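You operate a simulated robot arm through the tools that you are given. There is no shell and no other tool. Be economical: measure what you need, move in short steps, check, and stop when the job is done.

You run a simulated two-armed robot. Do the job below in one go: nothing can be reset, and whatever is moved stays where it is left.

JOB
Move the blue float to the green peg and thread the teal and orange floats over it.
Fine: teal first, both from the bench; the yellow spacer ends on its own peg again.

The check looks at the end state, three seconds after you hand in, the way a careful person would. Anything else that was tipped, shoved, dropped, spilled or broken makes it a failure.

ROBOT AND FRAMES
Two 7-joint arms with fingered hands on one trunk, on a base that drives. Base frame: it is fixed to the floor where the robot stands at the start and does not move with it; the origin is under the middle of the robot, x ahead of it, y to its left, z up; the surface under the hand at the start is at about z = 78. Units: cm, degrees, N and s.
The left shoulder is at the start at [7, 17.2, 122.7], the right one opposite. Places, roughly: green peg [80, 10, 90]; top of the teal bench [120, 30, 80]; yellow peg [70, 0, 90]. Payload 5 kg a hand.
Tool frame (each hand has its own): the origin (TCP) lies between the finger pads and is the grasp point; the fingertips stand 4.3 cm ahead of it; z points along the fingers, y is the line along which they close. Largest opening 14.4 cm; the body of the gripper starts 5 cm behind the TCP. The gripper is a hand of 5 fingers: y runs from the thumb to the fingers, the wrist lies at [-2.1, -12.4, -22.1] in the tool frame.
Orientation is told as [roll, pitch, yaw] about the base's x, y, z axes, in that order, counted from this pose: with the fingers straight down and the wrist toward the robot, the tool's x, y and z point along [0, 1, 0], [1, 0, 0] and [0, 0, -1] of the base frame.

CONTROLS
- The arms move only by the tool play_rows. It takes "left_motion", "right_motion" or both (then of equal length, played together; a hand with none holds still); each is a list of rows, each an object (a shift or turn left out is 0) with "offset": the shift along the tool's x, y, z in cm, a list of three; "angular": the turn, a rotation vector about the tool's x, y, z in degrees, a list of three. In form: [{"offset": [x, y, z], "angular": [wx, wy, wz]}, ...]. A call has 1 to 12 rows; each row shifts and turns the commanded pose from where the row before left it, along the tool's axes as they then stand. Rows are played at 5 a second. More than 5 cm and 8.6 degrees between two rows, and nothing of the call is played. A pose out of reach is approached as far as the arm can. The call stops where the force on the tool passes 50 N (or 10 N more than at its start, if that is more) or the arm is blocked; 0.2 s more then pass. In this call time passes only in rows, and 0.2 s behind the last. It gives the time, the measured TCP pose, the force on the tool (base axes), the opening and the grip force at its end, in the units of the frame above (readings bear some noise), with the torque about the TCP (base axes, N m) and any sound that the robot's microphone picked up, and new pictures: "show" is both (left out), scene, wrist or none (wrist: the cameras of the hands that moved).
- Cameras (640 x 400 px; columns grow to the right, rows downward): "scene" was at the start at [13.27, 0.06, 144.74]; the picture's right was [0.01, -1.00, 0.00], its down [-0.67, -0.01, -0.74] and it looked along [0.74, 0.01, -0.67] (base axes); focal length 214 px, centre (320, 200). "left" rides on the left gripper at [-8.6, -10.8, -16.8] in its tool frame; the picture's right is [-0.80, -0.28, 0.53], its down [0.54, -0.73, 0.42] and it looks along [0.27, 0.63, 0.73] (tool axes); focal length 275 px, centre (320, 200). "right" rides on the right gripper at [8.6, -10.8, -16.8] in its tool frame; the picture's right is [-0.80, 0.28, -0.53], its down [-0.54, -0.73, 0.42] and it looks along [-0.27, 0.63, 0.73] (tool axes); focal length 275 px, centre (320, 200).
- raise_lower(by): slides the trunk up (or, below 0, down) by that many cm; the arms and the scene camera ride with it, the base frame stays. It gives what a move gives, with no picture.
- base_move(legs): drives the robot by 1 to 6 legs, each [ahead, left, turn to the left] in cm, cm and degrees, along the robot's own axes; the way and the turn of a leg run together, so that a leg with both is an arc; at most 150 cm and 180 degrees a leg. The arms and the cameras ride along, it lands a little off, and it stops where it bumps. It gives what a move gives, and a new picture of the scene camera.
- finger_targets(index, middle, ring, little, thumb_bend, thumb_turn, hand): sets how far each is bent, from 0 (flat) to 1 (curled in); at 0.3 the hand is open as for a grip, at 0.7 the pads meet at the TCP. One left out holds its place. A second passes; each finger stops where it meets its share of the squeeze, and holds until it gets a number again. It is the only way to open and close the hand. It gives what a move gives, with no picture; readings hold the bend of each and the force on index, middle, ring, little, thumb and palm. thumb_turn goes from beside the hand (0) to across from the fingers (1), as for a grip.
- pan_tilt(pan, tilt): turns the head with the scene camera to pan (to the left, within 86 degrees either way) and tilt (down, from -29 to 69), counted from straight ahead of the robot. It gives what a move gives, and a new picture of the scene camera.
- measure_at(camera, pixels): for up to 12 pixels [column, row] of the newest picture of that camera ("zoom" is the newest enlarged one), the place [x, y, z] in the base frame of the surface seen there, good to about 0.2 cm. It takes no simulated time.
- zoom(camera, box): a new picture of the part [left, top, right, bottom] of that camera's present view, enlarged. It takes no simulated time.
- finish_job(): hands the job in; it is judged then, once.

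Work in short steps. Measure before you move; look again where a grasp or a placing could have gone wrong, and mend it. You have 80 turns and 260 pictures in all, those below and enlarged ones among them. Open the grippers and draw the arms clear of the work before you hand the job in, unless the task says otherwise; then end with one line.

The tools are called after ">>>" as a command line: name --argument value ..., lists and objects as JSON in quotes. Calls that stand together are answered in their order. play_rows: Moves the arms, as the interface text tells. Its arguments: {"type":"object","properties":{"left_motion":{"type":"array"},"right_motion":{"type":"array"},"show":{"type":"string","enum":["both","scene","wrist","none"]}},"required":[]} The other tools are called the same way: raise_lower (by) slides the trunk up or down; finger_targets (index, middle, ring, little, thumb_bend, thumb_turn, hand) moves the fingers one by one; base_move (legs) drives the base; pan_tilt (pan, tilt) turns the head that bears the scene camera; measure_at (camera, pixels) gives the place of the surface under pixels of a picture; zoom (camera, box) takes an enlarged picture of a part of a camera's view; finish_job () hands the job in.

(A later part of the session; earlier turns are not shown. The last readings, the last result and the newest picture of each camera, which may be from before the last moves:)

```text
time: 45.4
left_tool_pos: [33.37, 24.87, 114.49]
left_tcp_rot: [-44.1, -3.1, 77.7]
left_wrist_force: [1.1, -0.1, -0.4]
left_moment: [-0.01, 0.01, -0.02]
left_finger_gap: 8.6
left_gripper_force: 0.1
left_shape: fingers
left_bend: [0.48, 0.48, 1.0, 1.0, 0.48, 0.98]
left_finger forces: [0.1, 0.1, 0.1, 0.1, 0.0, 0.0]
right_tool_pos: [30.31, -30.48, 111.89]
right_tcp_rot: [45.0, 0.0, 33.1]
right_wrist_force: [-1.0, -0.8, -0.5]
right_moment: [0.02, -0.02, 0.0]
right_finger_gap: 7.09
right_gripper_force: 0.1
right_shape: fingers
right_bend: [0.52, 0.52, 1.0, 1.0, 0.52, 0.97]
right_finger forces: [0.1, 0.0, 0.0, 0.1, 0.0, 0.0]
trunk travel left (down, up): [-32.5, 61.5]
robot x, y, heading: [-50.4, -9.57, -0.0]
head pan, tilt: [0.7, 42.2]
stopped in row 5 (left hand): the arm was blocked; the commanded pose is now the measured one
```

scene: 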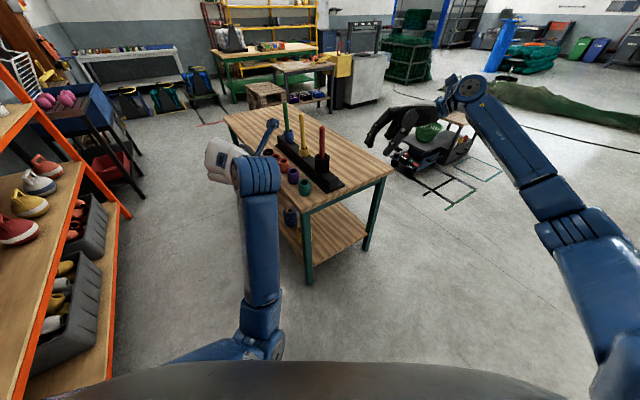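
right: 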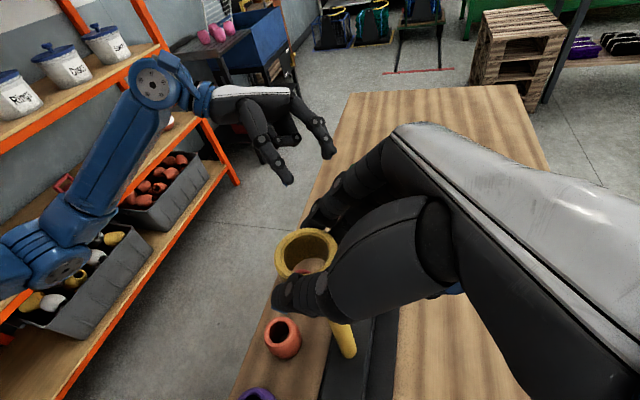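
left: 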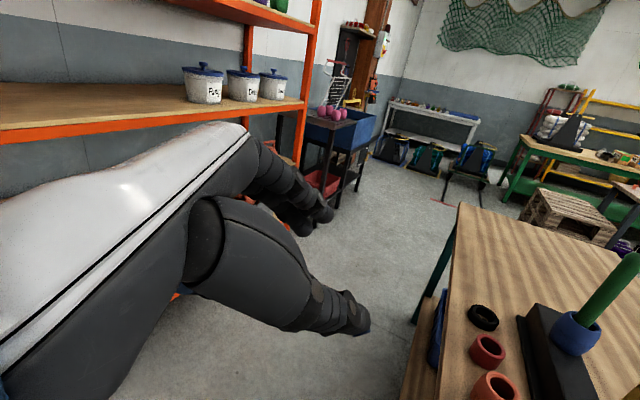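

Yaw 75° is on the joint limit, so I change plan: yaw near −5° with a narrow preshape and straight-down descent clears purple by ~1 cm. Rotate the hand back here first.

>>> play_rows --left_motion '[{"angular": [5.8, 0, 5.8]}, {"angular": [5.8, 0, 5.8]}, {"angular": [5.8, 0, 5.8]}, {"angular": [5.8, 0, 5.8]}, {"angular": [5.8, 0, 5.8]}, {"angular": [5.8, 0, 5.8]}, {"angular": [5.8, 0, 5.8]}, {"angular": [5.8, 0, 5.8]}, {"angular": [5.8, 0, 5.8]}, {"angular": [5.8, 0, 5.8]}]' --show "none"

>>> base_move --legs '[[25, 3, 0]]'

>>> finger_targets --hand "left" --index 0.5 --middle 0.5 --thumb_bend 0.48

```text
time: 47.6
left_tool_pos: [33.34, 24.72, 114.36]
left_tcp_rot: [-42.0, 0.5, -4.6]
left_wrist_force: [0.0, 0.9, -0.2]
left_moment: [0.01, 0.01, -0.03]
left_finger_gap: 8.59
left_gripper_force: 0.1
left_shape: fingers
left_bend: [0.48, 0.48, 1.0, 1.0, 0.48, 0.98]
left_finger forces: [0.1, 0.0, 0.1, 0.0, 0.0, 0.0]
right_tool_pos: [30.33, -30.36, 111.92]
right_tcp_rot: [45.0, 0.0, 33.1]
right_wrist_force: [-0.3, 1.0, -0.7]
right_moment: [0.02, 0.0, 0.0]
right_finger_gap: 7.12
right_gripper_force: 0.0
right_shape: fingers
right_bend: [0.52, 0.52, 1.0, 1.0, 0.52, 0.97]
right_finger forces: [0.0, 0.1, 0.0, 0.1, 0.0, 0.1]
trunk travel left (down, up): [-32.5, 61.5]
robot x, y, heading: [-50.27, -9.82, -0.1]
head pan, tilt: [0.7, 42.2]
```

```text
time: 49.4
left_tool_pos: [58.08, 27.74, 114.5]
left_tcp_rot: [-41.8, 0.6, -4.4]
left_wrist_force: [-0.8, 1.3, -0.2]
left_moment: [0.0, -0.02, 0.0]
left_finger_gap: 8.56
left_gripper_force: 0.0
left_shape: fingers
left_bend: [0.48, 0.48, 1.0, 1.0, 0.48, 0.98]
left_finger forces: [0.0, 0.1, 0.0, 0.1, 0.1, 0.0]
right_tool_pos: [55.04, -27.22, 111.96]
right_tcp_rot: [45.0, 0.0, 33.2]
right_wrist_force: [0.2, 0.2, -0.1]
right_moment: [0.0, 0.02, 0.04]
right_finger_gap: 7.09
right_gripper_force: 0.0
right_shape: fingers
right_bend: [0.52, 0.52, 1.0, 1.0, 0.52, 0.97]
right_finger forces: [0.1, 0.0, 0.1, 0.0, 0.0, 0.1]
trunk travel left (down, up): [-32.5, 61.5]
robot x, y, heading: [-25.48, -6.94, 0.2]
head pan, tilt: [0.7, 42.2]
```

scene: 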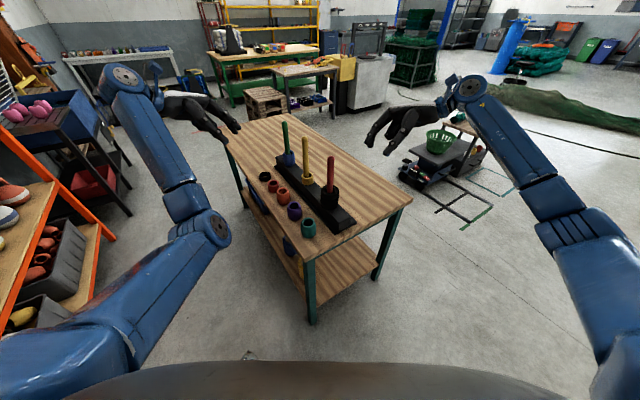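

```text
time: 50.4
left_tool_pos: [57.99, 27.67, 114.48]
left_tcp_rot: [-41.9, 0.5, -4.4]
left_wrist_force: [0.2, -0.3, 0.3]
left_moment: [-0.01, 0.03, 0.01]
left_finger_gap: 8.26
left_gripper_force: 0.0
left_shape: fingers
left_bend: [0.5, 0.5, 1.0, 1.0, 0.48, 0.98]
left_finger forces: [0.0, 0.1, 0.0, 0.0, 0.0, 0.1]
right_tool_pos: [55.02, -27.34, 112.06]
right_tcp_rot: [45.0, 0.0, 33.2]
right_wrist_force: [0.5, -0.6, -1.0]
right_moment: [0.03, 0.01, 0.02]
right_finger_gap: 7.11
right_gripper_force: 0.1
right_shape: fingers
right_bend: [0.52, 0.52, 1.0, 1.0, 0.52, 0.97]
right_finger forces: [0.0, 0.1, 0.1, 0.0, 0.0, 0.0]
trunk travel left (down, up): [-32.5, 61.5]
robot x, y, heading: [-25.43, -6.98, 0.2]
head pan, tilt: [0.7, 42.2]
```

Robot in place. Level the roll to −45° and move to directly above teal at z=100.

>>> play_rows --left_motion '[{"angular": [0, -3.1, 0]}, {"offset": [-1.19, -1.71, 3.75]}, {"offset": [-1.19, -1.71, 3.75]}, {"offset": [-1.19, -1.71, 3.75]}, {"offset": [-1.19, -1.71, 3.75]}, {"offset": [-1.19, -1.71, 3.75]}, {"offset": [-1.19, -1.71, 3.75]}, {"offset": [-1.19, -1.71, 3.75]}, {"offset": [-1.19, -1.71, 3.75]}]'

>>> zoom --camera "scene" --box '[230, 150, 370, 250]'

```text
time: 52.4
left_tool_pos: [42.06, 0.87, 99.95]
left_tcp_rot: [-45.1, 0.4, -4.3]
left_wrist_force: [-0.9, 0.3, 0.3]
left_moment: [0.03, 0.02, 0.0]
left_finger_gap: 8.24
left_gripper_force: 0.1
left_shape: fingers
left_bend: [0.5, 0.5, 1.0, 1.0, 0.48, 0.98]
left_finger forces: [0.0, 0.0, 0.0, 0.0, 0.0, 0.1]
right_tool_pos: [55.04, -27.37, 112.05]
right_tcp_rot: [45.1, -0.1, 33.2]
right_wrist_force: [0.0, -0.2, 0.5]
right_moment: [0.0, 0.0, -0.03]
right_finger_gap: 7.1
right_gripper_force: 0.0
right_shape: fingers
right_bend: [0.52, 0.52, 1.0, 1.0, 0.52, 0.97]
right_finger forces: [0.0, 0.0, 0.0, 0.0, 0.1, 0.0]
trunk travel left (down, up): [-32.5, 61.5]
robot x, y, heading: [-25.53, -6.81, 0.1]
head pan, tilt: [0.7, 42.2]
```

scene: 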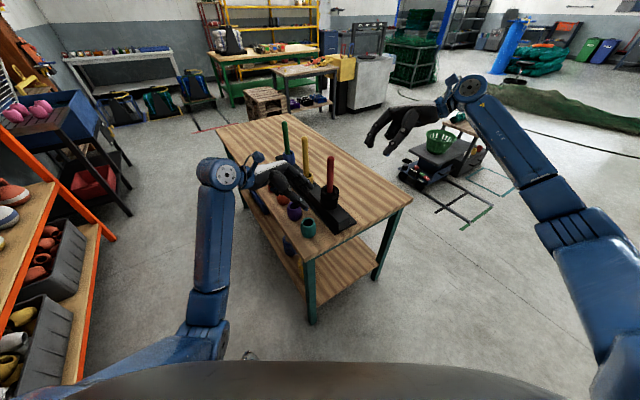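
left: 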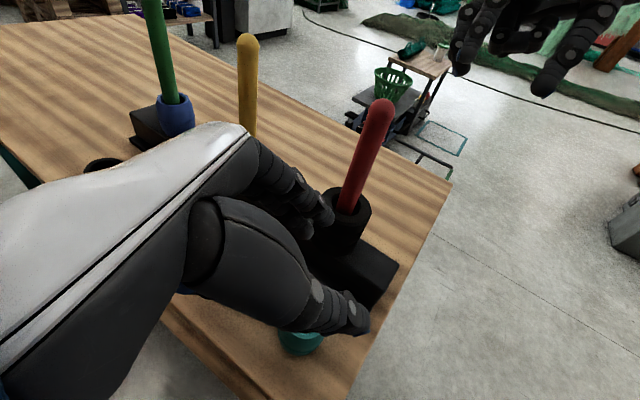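

```text
4.00 times, centred on (300, 200) of scene
```

zoom: 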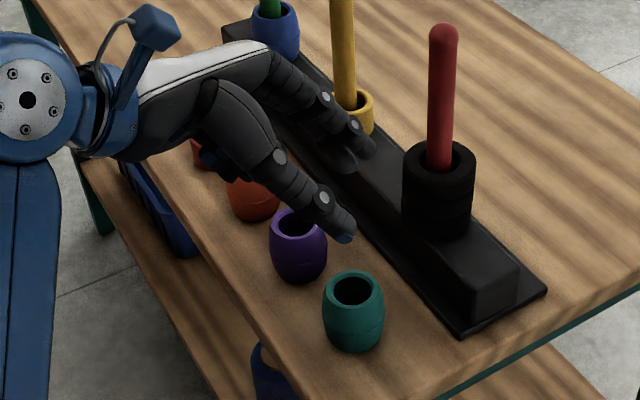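

Directly above teal. Descend 10 cm vertically, then check clearances.

>>> play_rows --left_motion '[{"offset": [2.36, 0.1, 2.36]}, {"offset": [2.36, 0, 2.36]}, {"offset": [2.36, 0, 2.36]}]' --show "none"

>>> zoom --camera "scene" --box '[260, 180, 350, 250]'

>>> zoom --camera "left" --box '[160, 100, 480, 400]'

```text
time: 53.2
left_tool_pos: [42.14, 0.96, 90.25]
left_tcp_rot: [-45.1, 0.5, -4.4]
left_wrist_force: [0.1, -0.1, 0.2]
left_moment: [0.01, 0.04, -0.01]
left_finger_gap: 8.24
left_gripper_force: 0.0
left_shape: fingers
left_bend: [0.5, 0.5, 1.0, 1.0, 0.48, 0.98]
left_finger forces: [0.0, 0.0, 0.0, 0.0, 0.0, 0.0]
right_tool_pos: [55.12, -27.42, 112.03]
right_tcp_rot: [45.0, 0.0, 33.2]
right_wrist_force: [0.2, 0.1, 0.3]
right_moment: [-0.01, 0.02, 0.02]
right_finger_gap: 7.12
right_gripper_force: 0.1
right_shape: fingers
right_bend: [0.52, 0.52, 1.0, 1.0, 0.52, 0.97]
right_finger forces: [0.0, 0.1, 0.0, 0.0, 0.0, 0.1]
trunk travel left (down, up): [-32.5, 61.5]
robot x, y, heading: [-25.61, -6.94, 0.3]
head pan, tilt: [0.7, 42.2]
```

```text
5.71 times, centred on (305, 215) of scene
```

zoom: 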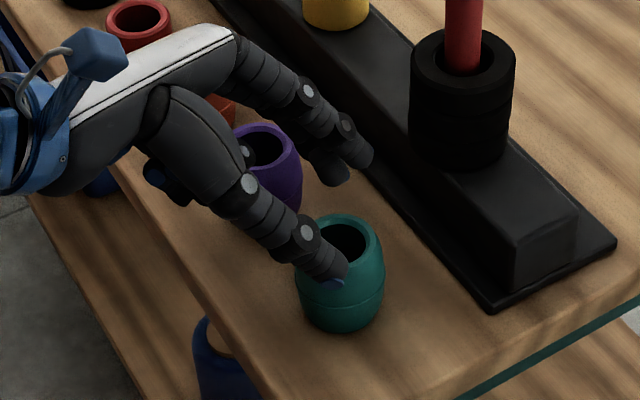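

```text
1.33 times, centred on (320, 250) of left
```

zoom: 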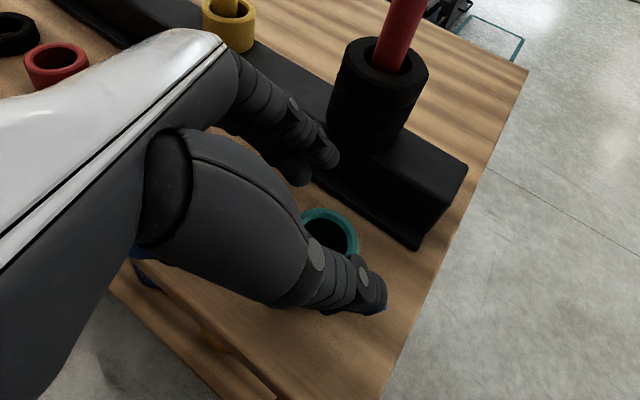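

Measure finger points against purple at this height.

>>> measure_at --camera "zoom" --pixels '[[300, 160], [345, 155]]'

>>> zoom --camera "scene" --box '[260, 180, 350, 250]'

>>> measure_at --camera "zoom" --pixels '[[330, 178], [310, 150], [290, 125], [345, 130], [310, 95], [360, 155], [165, 180], [185, 195], [340, 285]]'

```text
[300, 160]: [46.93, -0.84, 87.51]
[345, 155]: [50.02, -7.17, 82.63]
```

```text
5.71 times, centred on (305, 215) of scene
```

zoom: 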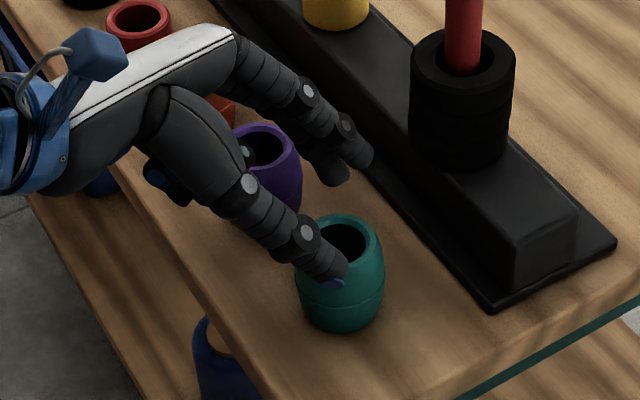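

```text
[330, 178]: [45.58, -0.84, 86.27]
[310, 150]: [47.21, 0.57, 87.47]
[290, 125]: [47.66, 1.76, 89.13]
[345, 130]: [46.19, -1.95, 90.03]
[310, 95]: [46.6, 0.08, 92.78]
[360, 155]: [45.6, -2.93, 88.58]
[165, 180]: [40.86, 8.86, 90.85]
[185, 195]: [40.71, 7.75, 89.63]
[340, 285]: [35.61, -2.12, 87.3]
```

Middle finger would pass purple with under 0.5 cm. I yaw 5.6° more, shift 1 cm away from purple and narrow index/middle slightly before going down.

>>> finger_targets --hand "left" --index 0.525 --middle 0.525

>>> play_rows --left_motion '[{"angular": [3.96, 0, 3.96]}, {"offset": [-0.72, 0.3, 0.72]}, {"offset": [1.0, 0, 1.0]}]' --show "none"

>>> zoom --camera "scene" --box '[270, 190, 340, 245]'

>>> measure_at --camera "zoom" --pixels '[[325, 155], [300, 120], [330, 190], [290, 100], [340, 270], [250, 130], [285, 160], [300, 255]]'

```text
time: 54.2
left_tool_pos: [42.1, 0.91, 90.24]
left_tcp_rot: [-45.0, 0.4, -4.4]
left_wrist_force: [-0.6, -0.4, 0.1]
left_moment: [0.01, -0.01, -0.01]
left_finger_gap: 7.9
left_gripper_force: 0.0
left_shape: fingers
left_bend: [0.52, 0.52, 1.0, 1.0, 0.48, 0.98]
left_finger forces: [0.0, 0.0, 0.1, 0.1, 0.1, 0.0]
right_tool_pos: [55.11, -27.28, 111.98]
right_tcp_rot: [45.0, 0.0, 33.2]
right_wrist_force: [0.0, -0.2, 0.2]
right_moment: [0.05, -0.01, 0.05]
right_finger_gap: 7.11
right_gripper_force: 0.2
right_shape: fingers
right_bend: [0.52, 0.52, 1.0, 1.0, 0.52, 0.97]
right_finger forces: [0.0, 0.0, 0.0, 0.0, 0.0, 0.0]
trunk travel left (down, up): [-32.5, 61.5]
robot x, y, heading: [-25.84, -6.73, 0.3]
head pan, tilt: [0.7, 42.2]
```

```text
time: 55.0
left_tool_pos: [42.42, -0.04, 88.65]
left_tcp_rot: [-45.0, 0.4, -10.0]
left_wrist_force: [0.4, 0.7, -0.3]
left_moment: [-0.02, 0.01, 0.01]
left_finger_gap: 7.9
left_gripper_force: 0.2
left_shape: fingers
left_bend: [0.52, 0.52, 1.0, 1.0, 0.48, 0.98]
left_finger forces: [0.0, 0.1, 0.0, 0.1, 0.1, 0.0]
right_tool_pos: [54.95, -27.26, 112.07]
right_tcp_rot: [44.9, 0.0, 33.2]
right_wrist_force: [0.7, 0.7, 0.2]
right_moment: [-0.02, 0.01, 0.01]
right_finger_gap: 7.11
right_gripper_force: 0.0
right_shape: fingers
right_bend: [0.52, 0.52, 1.0, 1.0, 0.52, 0.97]
right_finger forces: [0.0, 0.1, 0.0, 0.0, 0.0, 0.1]
trunk travel left (down, up): [-32.5, 61.5]
robot x, y, heading: [-25.81, -7.07, 0.3]
head pan, tilt: [0.7, 42.2]
```

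```text
7.27 times, centred on (305, 218) of scene
```

zoom: 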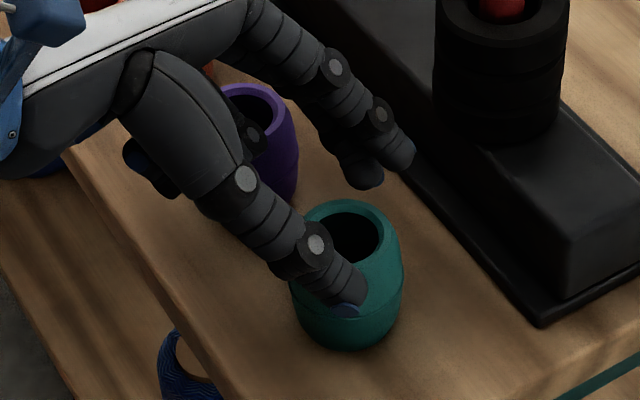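

```text
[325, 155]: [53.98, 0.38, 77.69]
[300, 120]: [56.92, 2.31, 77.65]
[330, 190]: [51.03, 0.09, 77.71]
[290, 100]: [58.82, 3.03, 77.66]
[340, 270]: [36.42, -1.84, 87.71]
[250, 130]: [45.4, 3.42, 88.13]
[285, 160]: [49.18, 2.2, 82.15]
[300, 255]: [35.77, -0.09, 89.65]
```

The gap between the fingers and purple now shows bench between them. Measure the middle finger once more.

>>> measure_at --camera "zoom" --pixels '[[365, 175], [345, 150], [330, 130], [322, 112], [345, 115], [255, 150], [243, 120], [265, 100]]'

```text
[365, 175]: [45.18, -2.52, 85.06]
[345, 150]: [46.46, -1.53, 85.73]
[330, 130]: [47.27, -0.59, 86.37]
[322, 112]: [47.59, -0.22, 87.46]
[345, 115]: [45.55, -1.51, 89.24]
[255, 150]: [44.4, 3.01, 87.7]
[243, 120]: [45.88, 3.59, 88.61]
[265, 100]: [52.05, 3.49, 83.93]
```

Clearances are now ≥1 cm everywhere. Descend 4.3 cm and close.

>>> play_rows --left_motion '[{"offset": [1.06, -0.1, 1.06]}, {"offset": [1.06, 0, 1.06]}, {"offset": [0.92, 0, 0.92]}]' --show "none"

>>> zoom --camera "scene" --box '[270, 190, 340, 245]'

```text
time: 55.8
left_tool_pos: [42.12, -0.3, 84.39]
left_tcp_rot: [-45.1, 0.5, -9.9]
left_wrist_force: [-0.8, -0.6, -0.5]
left_moment: [-0.03, -0.01, -0.03]
left_finger_gap: 7.9
left_gripper_force: 0.2
left_shape: fingers
left_bend: [0.52, 0.52, 1.0, 1.0, 0.48, 0.98]
left_finger forces: [0.1, 0.3, 0.1, 0.1, 0.0, 0.1]
right_tool_pos: [55.08, -27.36, 112.07]
right_tcp_rot: [45.0, 0.0, 33.2]
right_wrist_force: [-0.5, 0.5, -0.3]
right_moment: [-0.01, -0.04, -0.02]
right_finger_gap: 7.09
right_gripper_force: 0.1
right_shape: fingers
right_bend: [0.52, 0.52, 1.0, 1.0, 0.52, 0.97]
right_finger forces: [0.0, 0.1, 0.1, 0.1, 0.1, 0.0]
trunk travel left (down, up): [-32.5, 61.5]
robot x, y, heading: [-25.72, -7.1, 0.3]
head pan, tilt: [0.7, 42.2]
```

```text
7.27 times, centred on (305, 218) of scene
```

zoom: 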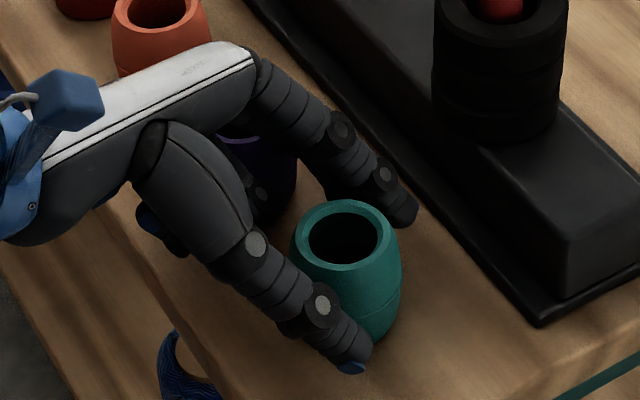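

No contact; teal sits between thumb and fingers. Close.

>>> finger_targets --hand "left" --index 0.66 --middle 0.66 --thumb_bend 0.66

>>> zoom --camera "scene" --box '[270, 190, 340, 245]'

```text
time: 56.8
left_tool_pos: [42.08, -0.21, 84.5]
left_tcp_rot: [-45.1, 0.5, -10.0]
left_wrist_force: [0.2, -0.5, 2.5]
left_moment: [-0.05, -0.12, 0.05]
left_finger_gap: 4.83
left_gripper_force: 13.7
left_shape: fingers
left_bend: [0.61, 0.59, 1.0, 1.0, 0.59, 0.96]
left_finger forces: [6.1, 7.9, 0.0, 0.0, 13.0, 0.1]
right_tool_pos: [55.11, -27.25, 111.99]
right_tcp_rot: [45.0, 0.0, 33.2]
right_wrist_force: [0.2, -0.3, -0.1]
right_moment: [0.01, 0.0, 0.0]
right_finger_gap: 7.09
right_gripper_force: 0.1
right_shape: fingers
right_bend: [0.52, 0.52, 1.0, 1.0, 0.52, 0.97]
right_finger forces: [0.1, 0.2, 0.0, 0.1, 0.0, 0.0]
trunk travel left (down, up): [-32.5, 61.5]
robot x, y, heading: [-25.67, -6.74, 0.4]
head pan, tilt: [0.7, 42.2]
```

```text
7.27 times, centred on (305, 218) of scene
```

zoom: 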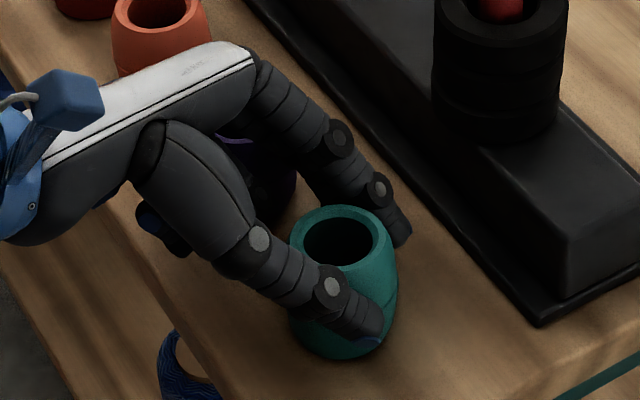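

Gripped (~13 N). Lift 8 cm straight up and inspect tilt.

>>> play_rows --left_motion '[{"offset": [-1.4, 0, -1.4]}, {"offset": [-2.1, 0, -2.1]}, {"offset": [-2.1, 0, -2.1]}]' --show "wrist"

>>> zoom --camera "scene" --box '[260, 170, 350, 245]'

```text
time: 57.6
left_tool_pos: [42.14, -0.1, 92.3]
left_tcp_rot: [-45.1, 0.6, -10.0]
left_wrist_force: [0.1, -0.3, -1.6]
left_moment: [0.0, 0.01, 0.02]
left_finger_gap: 4.77
left_gripper_force: 12.7
left_shape: fingers
left_bend: [0.61, 0.6, 1.0, 1.0, 0.59, 0.96]
left_finger forces: [5.5, 7.3, 0.0, 0.1, 12.5, 0.0]
right_tool_pos: [54.98, -27.23, 111.98]
right_tcp_rot: [45.0, 0.0, 33.2]
right_wrist_force: [0.4, -0.1, -0.1]
right_moment: [0.03, -0.01, 0.02]
right_finger_gap: 7.1
right_gripper_force: 0.1
right_shape: fingers
right_bend: [0.52, 0.52, 1.0, 1.0, 0.52, 0.97]
right_finger forces: [0.0, 0.0, 0.1, 0.1, 0.1, 0.0]
trunk travel left (down, up): [-32.5, 61.5]
robot x, y, heading: [-25.46, -6.78, 0.1]
head pan, tilt: [0.7, 42.2]
```

left: 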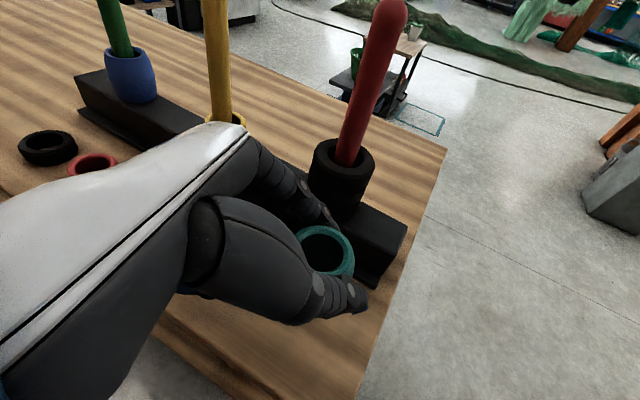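

```text
5.33 times, centred on (305, 208) of scene
```

zoom: 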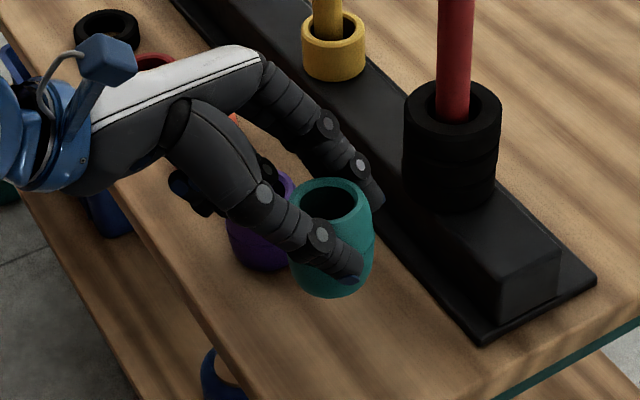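

Measure the teal rim for tilt.

>>> measure_at --camera "zoom" --pixels '[[291, 205], [369, 205], [332, 181], [326, 226], [350, 222], [312, 185], [330, 297], [360, 285]]'

```text
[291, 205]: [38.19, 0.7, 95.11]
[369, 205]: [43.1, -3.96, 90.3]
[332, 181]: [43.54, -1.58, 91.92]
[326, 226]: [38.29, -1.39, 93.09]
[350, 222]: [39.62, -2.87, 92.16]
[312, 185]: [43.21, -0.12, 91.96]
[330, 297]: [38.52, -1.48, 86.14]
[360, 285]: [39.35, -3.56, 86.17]
```

Possible tilt of ~10°; zoom closer to quantify.

>>> zoom --camera "scene" --box '[302, 196, 336, 230]'

>>> zoom --camera "left" --box '[260, 200, 400, 330]'

```text
11.76 times, centred on (319, 213) of scene
```

zoom: 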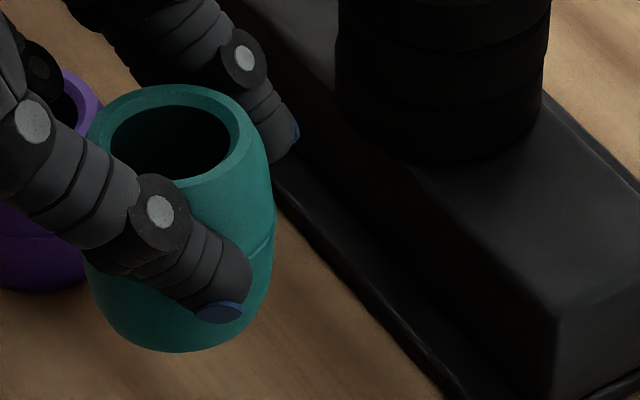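

```text
3.08 times, centred on (330, 265) of left
```

zoom: 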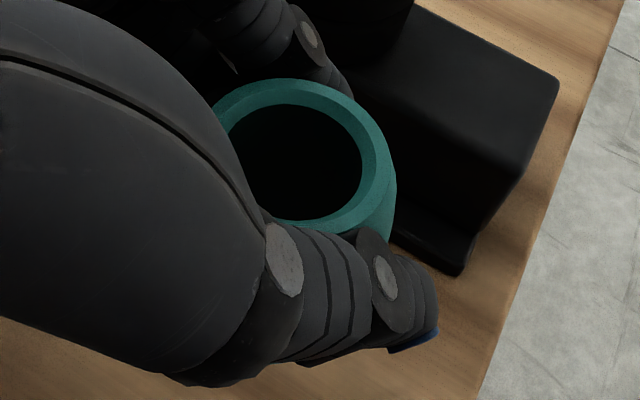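

Measure points on the rim ring.

>>> measure_at --camera "zoom" --pixels '[[235, 110], [265, 95], [300, 92], [340, 108], [365, 135], [378, 170], [365, 205], [335, 222]]'

```text
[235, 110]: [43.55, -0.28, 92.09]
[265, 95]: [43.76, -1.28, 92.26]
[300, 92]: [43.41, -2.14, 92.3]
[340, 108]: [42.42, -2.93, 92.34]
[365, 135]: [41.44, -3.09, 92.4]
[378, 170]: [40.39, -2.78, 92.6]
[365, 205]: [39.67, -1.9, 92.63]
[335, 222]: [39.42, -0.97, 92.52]
```

Tilt is ~5° (robot side high). Lift 26 cm clear of all pegs, then correct the tilt by 5.5° about base −y.

>>> play_rows --left_motion '[{"offset": [-2.83, 0, -2.83]}, {"offset": [-2.83, 0, -2.83]}, {"offset": [-2.83, 0, -2.83]}, {"offset": [-2.83, 0, -2.83]}, {"offset": [-2.83, 0, -2.83]}, {"offset": [-2.83, 0, -2.83]}, {"offset": [-1.4, 0, -1.4]}, {"angular": [-3.9, 0, 3.9]}]' --show "none"

>>> base_move --legs '[[25, 3, 0]]'

>>> zoom --camera "left" --box '[260, 200, 400, 330]'

>>> measure_at --camera "zoom" --pixels '[[235, 110], [265, 95], [300, 92], [340, 108], [365, 135], [378, 170], [365, 205], [335, 222]]'

```text
time: 59.4
left_tool_pos: [42.37, 0.02, 118.25]
left_tcp_rot: [-45.0, -5.1, -10.0]
left_wrist_force: [-0.1, 0.4, -0.9]
left_moment: [0.02, 0.01, 0.02]
left_finger_gap: 4.77
left_gripper_force: 12.6
left_shape: fingers
left_bend: [0.61, 0.6, 1.0, 1.0, 0.59, 0.96]
left_finger forces: [5.5, 7.3, 0.0, 0.1, 12.6, 0.0]
right_tool_pos: [54.99, -27.28, 112.13]
right_tcp_rot: [44.9, 0.1, 33.2]
right_wrist_force: [-0.3, 0.0, -0.4]
right_moment: [-0.06, 0.02, -0.02]
right_finger_gap: 7.09
right_gripper_force: 0.1
right_shape: fingers
right_bend: [0.52, 0.52, 1.0, 1.0, 0.52, 0.97]
right_finger forces: [0.0, 0.1, 0.0, 0.1, 0.1, 0.1]
trunk travel left (down, up): [-32.5, 61.5]
robot x, y, heading: [-25.44, -7.31, 0.3]
head pan, tilt: [0.7, 42.2]
```

```text
time: 61.3
left_tool_pos: [67.19, 3.36, 118.21]
left_tcp_rot: [-45.1, -5.0, -9.8]
left_wrist_force: [0.6, 1.1, -1.0]
left_moment: [0.01, 0.01, -0.04]
left_finger_gap: 4.79
left_gripper_force: 12.6
left_shape: fingers
left_bend: [0.61, 0.6, 1.0, 1.0, 0.59, 0.96]
left_finger forces: [5.4, 7.3, 0.0, 0.1, 12.8, 0.0]
right_tool_pos: [80.15, -23.94, 111.98]
right_tcp_rot: [45.0, -0.1, 33.4]
right_wrist_force: [-0.2, 0.6, 0.3]
right_moment: [0.01, 0.02, 0.02]
right_finger_gap: 7.11
right_gripper_force: 0.1
right_shape: fingers
right_bend: [0.52, 0.52, 1.0, 1.0, 0.52, 0.97]
right_finger forces: [0.0, 0.0, 0.0, 0.0, 0.0, 0.1]
trunk travel left (down, up): [-32.5, 61.5]
robot x, y, heading: [-0.54, -3.86, 0.4]
head pan, tilt: [0.7, 42.2]
```

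scene: 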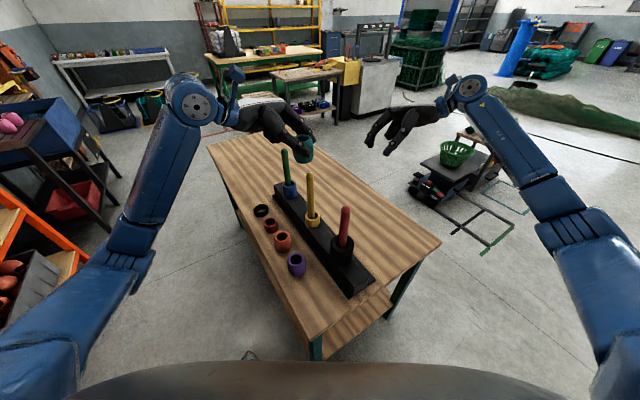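

```text
3.08 times, centred on (330, 265) of left
```

zoom: 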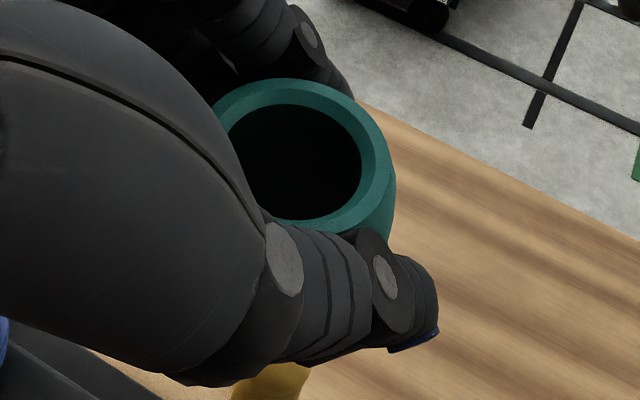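

```text
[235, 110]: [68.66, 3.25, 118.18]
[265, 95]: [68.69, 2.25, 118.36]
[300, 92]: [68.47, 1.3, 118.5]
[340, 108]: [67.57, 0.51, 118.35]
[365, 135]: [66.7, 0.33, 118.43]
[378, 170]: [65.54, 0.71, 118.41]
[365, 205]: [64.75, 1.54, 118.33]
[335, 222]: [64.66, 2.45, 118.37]
```

Teal is now level, rim centre (66.65,2.4), bottom ≈112. Move (+15.05,+8.0) over the green peg.

>>> play_rows --left_motion '[{"offset": [2.05, 3.355, -1.64]}, {"offset": [2.05, 3.355, -1.64]}, {"offset": [2.05, 3.355, -1.64]}, {"offset": [2.05, 3.355, -1.64]}]' --show "wrist"

>>> zoom --camera "left" --box '[260, 200, 400, 330]'

>>> measure_at --camera "zoom" --pixels '[[235, 110], [265, 95], [300, 92], [340, 108], [365, 135], [378, 170], [365, 205], [335, 222]]'

>>> zoom --camera "scene" --box '[240, 100, 350, 190]'

```text
time: 62.3
left_tool_pos: [82.47, 11.55, 117.95]
left_tcp_rot: [-45.1, -5.0, -9.8]
left_wrist_force: [-0.4, 0.1, -0.6]
left_moment: [0.01, 0.02, -0.03]
left_finger_gap: 4.74
left_gripper_force: 12.9
left_shape: fingers
left_bend: [0.61, 0.6, 1.0, 1.0, 0.59, 0.96]
left_finger forces: [5.7, 7.3, 0.0, 0.1, 12.8, 0.1]
right_tool_pos: [80.17, -23.92, 111.93]
right_tcp_rot: [44.9, 0.1, 33.4]
right_wrist_force: [0.2, -0.3, 0.5]
right_moment: [0.01, -0.01, 0.03]
right_finger_gap: 7.12
right_gripper_force: 0.1
right_shape: fingers
right_bend: [0.52, 0.52, 1.0, 1.0, 0.52, 0.97]
right_finger forces: [0.0, 0.0, 0.1, 0.0, 0.0, 0.0]
trunk travel left (down, up): [-32.5, 61.5]
robot x, y, heading: [-0.5, -3.75, 0.4]
head pan, tilt: [0.7, 42.2]
```

left: 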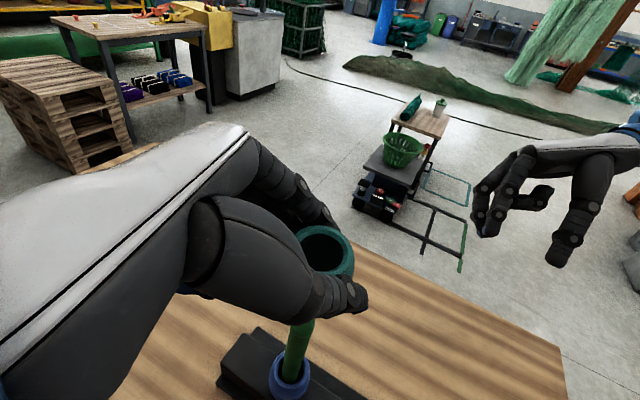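

```text
3.08 times, centred on (330, 265) of left
```

zoom: 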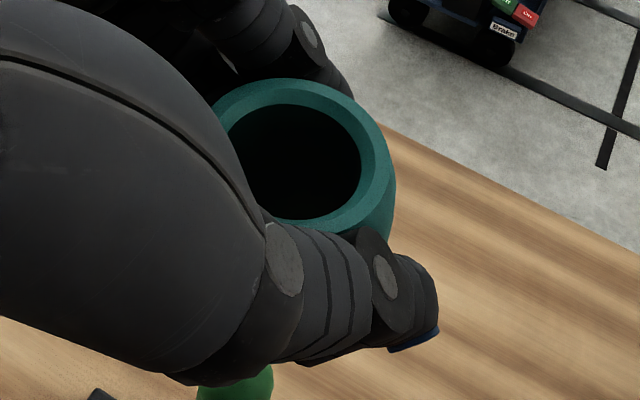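

```text
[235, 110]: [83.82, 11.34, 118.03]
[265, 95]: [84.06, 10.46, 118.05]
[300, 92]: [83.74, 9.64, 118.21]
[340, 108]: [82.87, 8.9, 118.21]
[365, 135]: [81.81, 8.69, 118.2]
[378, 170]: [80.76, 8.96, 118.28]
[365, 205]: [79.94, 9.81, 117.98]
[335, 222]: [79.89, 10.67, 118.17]
```

```text
4.44 times, centred on (295, 145) of scene
```

zoom: 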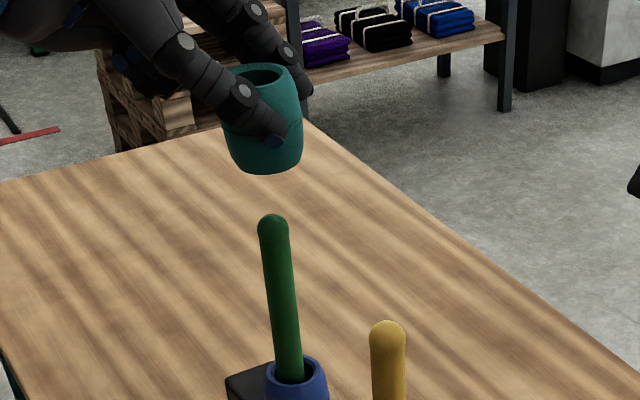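

Rim centre ≈(81.9,10.75). Confirm the peg top with the current view.

>>> measure_at --camera "zoom" --pixels '[[273, 216], [262, 235], [287, 235], [274, 235], [290, 345]]'

```text
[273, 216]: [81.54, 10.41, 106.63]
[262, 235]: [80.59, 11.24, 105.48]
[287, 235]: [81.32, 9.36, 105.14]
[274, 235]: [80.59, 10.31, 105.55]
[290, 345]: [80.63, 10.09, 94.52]
```

Shift (−0.2,−0.4) and lower 16 cm onto the peg.

>>> play_rows --left_motion '[{"offset": [-0.31, -0.13, 0.3]}, {"offset": [2.82, -0.35, 2.82]}, {"offset": [2.11, -0.26, 2.11]}, {"offset": [2.82, -0.35, 2.82]}, {"offset": [2.82, -0.35, 2.82]}, {"offset": [0.7, -0.09, 0.7]}]' --show "none"

>>> zoom --camera "scene" --box '[250, 130, 340, 210]'

```text
time: 63.7
left_tool_pos: [82.22, 11.05, 101.93]
left_tcp_rot: [-45.1, -5.0, -9.8]
left_wrist_force: [0.2, 5.0, 0.0]
left_moment: [0.11, -0.01, -0.02]
left_finger_gap: 4.7
left_gripper_force: 12.8
left_shape: fingers
left_bend: [0.61, 0.6, 1.0, 1.0, 0.59, 0.97]
left_finger forces: [5.3, 7.6, 0.0, 0.0, 12.3, 0.0]
right_tool_pos: [80.01, -23.84, 112.11]
right_tcp_rot: [45.0, -0.1, 33.3]
right_wrist_force: [-0.1, -0.3, 0.4]
right_moment: [-0.01, -0.02, -0.03]
right_finger_gap: 7.11
right_gripper_force: 0.1
right_shape: fingers
right_bend: [0.52, 0.52, 1.0, 1.0, 0.52, 0.97]
right_finger forces: [0.0, 0.0, 0.0, 0.0, 0.1, 0.0]
trunk travel left (down, up): [-32.5, 61.5]
robot x, y, heading: [-0.68, -4.0, 0.5]
head pan, tilt: [0.7, 42.2]
```

```text
5.00 times, centred on (295, 170) of scene
```

zoom: 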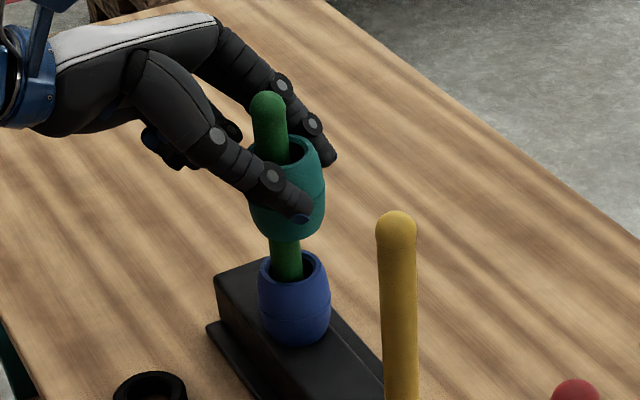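

Threaded; 5 N sideways in +y, so shift +0.35 in y and lower 4 cm more.

>>> play_rows --left_motion '[{"offset": [0.25, -0.05, -0.25]}, {"offset": [1.41, -0.17, 1.41]}, {"offset": [1.41, -0.17, 1.41]}]' --show "none"

>>> zoom --camera "scene" --box '[260, 145, 340, 205]'

```text
time: 64.5
left_tool_pos: [82.37, 11.12, 98.18]
left_tcp_rot: [-45.2, -5.2, -9.8]
left_wrist_force: [0.7, 1.5, -0.6]
left_moment: [0.05, 0.04, -0.02]
left_finger_gap: 4.71
left_gripper_force: 13.3
left_shape: fingers
left_bend: [0.61, 0.6, 1.0, 1.0, 0.59, 0.96]
left_finger forces: [6.1, 7.3, 0.0, 0.0, 12.7, 0.0]
right_tool_pos: [80.11, -24.02, 111.96]
right_tcp_rot: [45.1, 0.0, 33.4]
right_wrist_force: [-0.3, -1.0, -0.3]
right_moment: [0.0, 0.05, -0.02]
right_finger_gap: 7.1
right_gripper_force: 0.1
right_shape: fingers
right_bend: [0.52, 0.52, 1.0, 1.0, 0.52, 0.97]
right_finger forces: [0.0, 0.0, 0.0, 0.0, 0.1, 0.0]
trunk travel left (down, up): [-32.5, 61.5]
robot x, y, heading: [-0.78, -4.09, 0.2]
head pan, tilt: [0.7, 42.2]
```

```text
6.67 times, centred on (300, 175) of scene
```

zoom: 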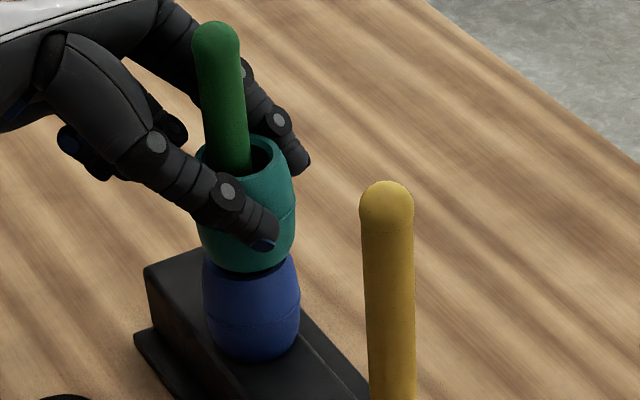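

About 0.9 cm gap remains above blue; lower gently.

>>> play_rows --left_motion '[{"offset": [0.35, -0.04, 0.35]}, {"offset": [0.25, -0.03, 0.25]}]' --show "none"

>>> zoom --camera "scene" --box '[260, 145, 340, 205]'

```text
time: 65.1
left_tool_pos: [82.3, 11.08, 97.45]
left_tcp_rot: [-45.0, -5.0, -9.9]
left_wrist_force: [-0.5, 0.0, 0.1]
left_moment: [0.01, 0.0, 0.01]
left_finger_gap: 4.72
left_gripper_force: 13.2
left_shape: fingers
left_bend: [0.61, 0.6, 1.0, 1.0, 0.59, 0.96]
left_finger forces: [6.4, 7.3, 0.0, 0.0, 12.7, 0.0]
right_tool_pos: [80.18, -23.98, 112.01]
right_tcp_rot: [45.0, 0.0, 33.3]
right_wrist_force: [-0.3, 0.2, -0.3]
right_moment: [0.01, 0.02, 0.02]
right_finger_gap: 7.09
right_gripper_force: 0.1
right_shape: fingers
right_bend: [0.52, 0.52, 1.0, 1.0, 0.52, 0.97]
right_finger forces: [0.0, 0.0, 0.0, 0.0, 0.0, 0.0]
trunk travel left (down, up): [-32.5, 61.5]
robot x, y, heading: [-0.93, -3.71, 0.5]
head pan, tilt: [0.7, 42.2]
```

```text
6.67 times, centred on (300, 175) of scene
```

zoom: 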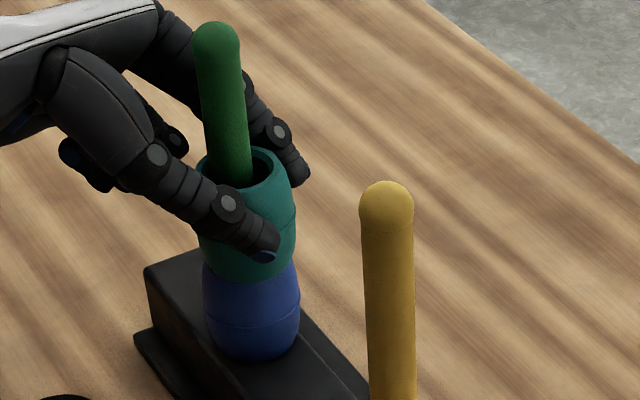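

Teal is essentially on blue. Release and withdraw along the finger axis.

>>> finger_targets --hand "left" --index 0.46 --middle 0.46 --thumb_bend 0.46

>>> play_rows --left_motion '[{"offset": [0, 0, -1.5]}, {"offset": [0, 0, -3.5]}, {"offset": [0, 0, -4.5]}, {"offset": [0, 0, -4.5]}, {"offset": [0, 0, -4.5]}, {"offset": [0, 0, -4.5]}]' --show "scene"

>>> zoom --camera "scene" --box '[230, 140, 350, 280]'

```text
time: 66.1
left_tool_pos: [82.27, 11.15, 97.45]
left_tcp_rot: [-45.0, -4.9, -9.7]
left_wrist_force: [0.4, -0.3, 0.7]
left_moment: [0.01, 0.01, 0.0]
left_finger_gap: 9.25
left_gripper_force: 0.1
left_shape: fingers
left_bend: [0.46, 0.46, 1.0, 1.0, 0.46, 0.97]
left_finger forces: [0.0, 0.0, 0.1, 0.0, 0.1, 0.0]
right_tool_pos: [80.08, -24.01, 112.07]
right_tcp_rot: [45.0, 0.0, 33.4]
right_wrist_force: [0.6, -0.5, 0.8]
right_moment: [0.02, 0.0, -0.03]
right_finger_gap: 7.1
right_gripper_force: 0.0
right_shape: fingers
right_bend: [0.52, 0.52, 1.0, 1.0, 0.52, 0.97]
right_finger forces: [0.1, 0.0, 0.1, 0.1, 0.0, 0.1]
trunk travel left (down, up): [-32.5, 61.5]
robot x, y, heading: [-0.92, -3.86, 0.5]
head pan, tilt: [0.7, 42.2]
```

```text
time: 67.5
left_tool_pos: [83.38, 27.63, 113.77]
left_tcp_rot: [-45.1, -5.1, -9.9]
left_wrist_force: [0.0, 0.0, -1.3]
left_moment: [0.0, 0.01, 0.0]
left_finger_gap: 9.24
left_gripper_force: 0.1
left_shape: fingers
left_bend: [0.46, 0.46, 1.0, 1.0, 0.46, 0.97]
left_finger forces: [0.1, 0.0, 0.1, 0.0, 0.0, 0.1]
right_tool_pos: [80.06, -23.87, 112.08]
right_tcp_rot: [45.1, 0.1, 33.4]
right_wrist_force: [-1.0, 0.0, 0.0]
right_moment: [-0.04, 0.0, -0.03]
right_finger_gap: 7.09
right_gripper_force: 0.1
right_shape: fingers
right_bend: [0.52, 0.52, 1.0, 1.0, 0.52, 0.97]
right_finger forces: [0.0, 0.0, 0.1, 0.0, 0.0, 0.0]
trunk travel left (down, up): [-32.5, 61.5]
robot x, y, heading: [-0.87, -3.6, 0.5]
head pan, tilt: [0.7, 42.2]
```

scene: 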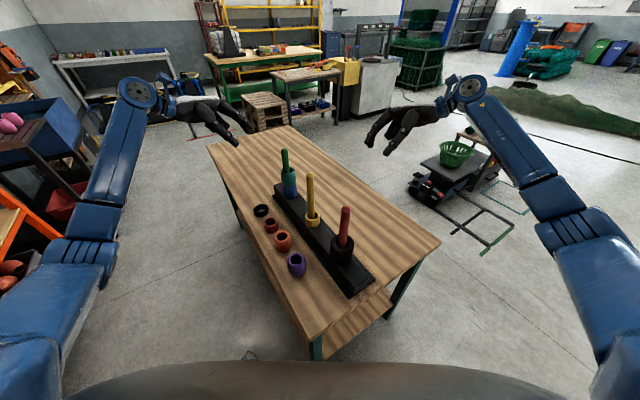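

```text
2.86 times, centred on (290, 210) of scene
```

zoom: 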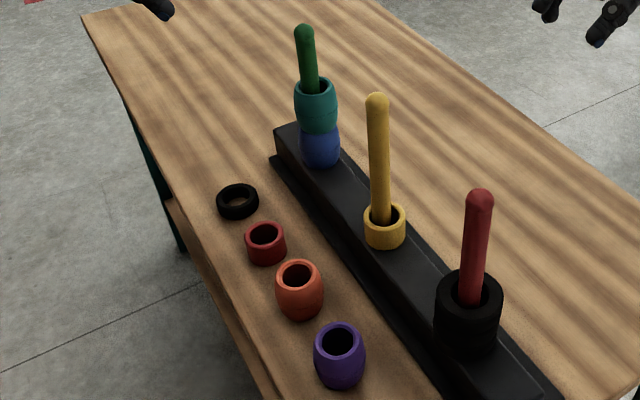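

Teal over blue is right. Back up 5 cm for a comfortable reach to orange, and restore the hand's pitch.

>>> base_move --legs '[[-5, 0, 0]]'

>>> play_rows --left_motion '[{"angular": [3.6, 0, -3.6]}]' --show "none"

>>> zoom --camera "scene" --box '[240, 180, 330, 270]'

```text
time: 68.4
left_tool_pos: [78.7, 27.53, 113.54]
left_tcp_rot: [-45.1, -4.8, -9.8]
left_wrist_force: [0.5, -0.1, 0.0]
left_moment: [-0.02, 0.0, 0.01]
left_finger_gap: 9.28
left_gripper_force: 0.0
left_shape: fingers
left_bend: [0.46, 0.46, 1.0, 1.0, 0.46, 0.97]
left_finger forces: [0.0, 0.0, 0.0, 0.1, 0.0, 0.1]
right_tool_pos: [75.39, -23.85, 111.7]
right_tcp_rot: [45.2, 0.1, 33.4]
right_wrist_force: [-0.8, -0.3, 0.7]
right_moment: [0.01, 0.01, 0.0]
right_finger_gap: 7.12
right_gripper_force: 0.1
right_shape: fingers
right_bend: [0.52, 0.52, 1.0, 1.0, 0.52, 0.97]
right_finger forces: [0.0, 0.0, 0.0, 0.0, 0.1, 0.0]
trunk travel left (down, up): [-32.5, 61.5]
robot x, y, heading: [-5.49, -3.91, 0.6]
head pan, tilt: [0.7, 42.2]
```

scene: 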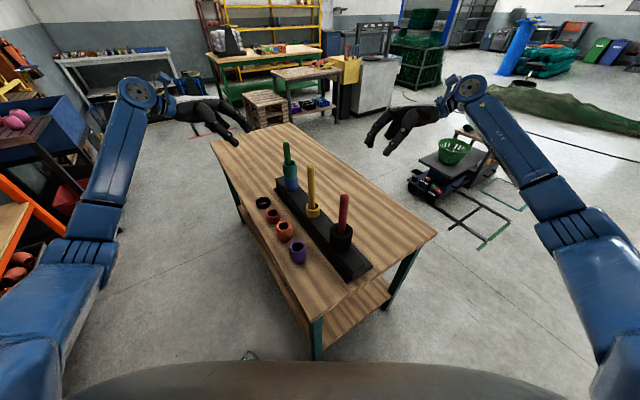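

```text
time: 68.8
left_tool_pos: [78.91, 27.55, 113.52]
left_tcp_rot: [-45.1, 0.3, -9.7]
left_wrist_force: [0.8, 0.5, -0.8]
left_moment: [-0.06, 0.08, -0.07]
left_finger_gap: 9.26
left_gripper_force: 0.0
left_shape: fingers
left_bend: [0.46, 0.46, 1.0, 1.0, 0.46, 0.97]
left_finger forces: [0.0, 0.0, 0.0, 0.0, 0.1, 0.0]
right_tool_pos: [75.59, -23.95, 111.59]
right_tcp_rot: [45.2, 0.1, 33.5]
right_wrist_force: [0.5, 0.0, -0.5]
right_moment: [0.08, 0.12, 0.07]
right_finger_gap: 7.11
right_gripper_force: 0.0
right_shape: fingers
right_bend: [0.52, 0.52, 1.0, 1.0, 0.52, 0.97]
right_finger forces: [0.0, 0.0, 0.0, 0.0, 0.0, 0.0]
trunk travel left (down, up): [-32.5, 61.5]
robot x, y, heading: [-5.4, -4.21, 0.3]
head pan, tilt: [0.7, 42.2]
```

```text
4.44 times, centred on (285, 225) of scene
```

zoom: 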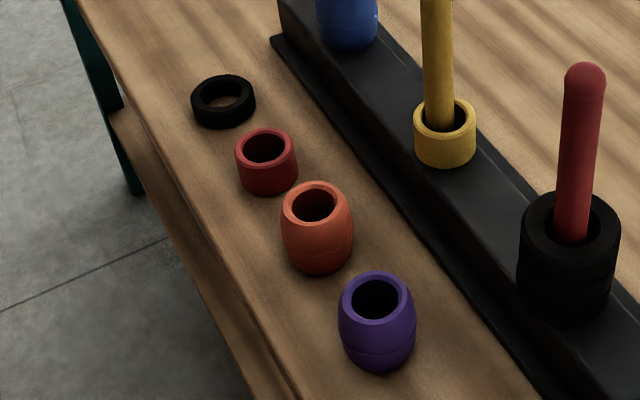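

Measure orange, red and purple precisely.

>>> measure_at --camera "zoom" --pixels '[[285, 206], [347, 206], [316, 185], [316, 222], [316, 260], [239, 148], [293, 148], [266, 131], [266, 165], [342, 298], [410, 298], [376, 275]]'

```text
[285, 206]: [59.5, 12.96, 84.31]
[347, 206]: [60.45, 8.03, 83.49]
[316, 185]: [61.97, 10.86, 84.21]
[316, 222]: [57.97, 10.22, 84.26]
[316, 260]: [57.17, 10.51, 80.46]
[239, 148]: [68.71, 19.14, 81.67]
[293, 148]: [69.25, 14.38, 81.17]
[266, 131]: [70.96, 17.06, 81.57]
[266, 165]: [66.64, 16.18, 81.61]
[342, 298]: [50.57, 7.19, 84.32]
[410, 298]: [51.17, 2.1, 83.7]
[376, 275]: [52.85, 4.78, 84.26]
```

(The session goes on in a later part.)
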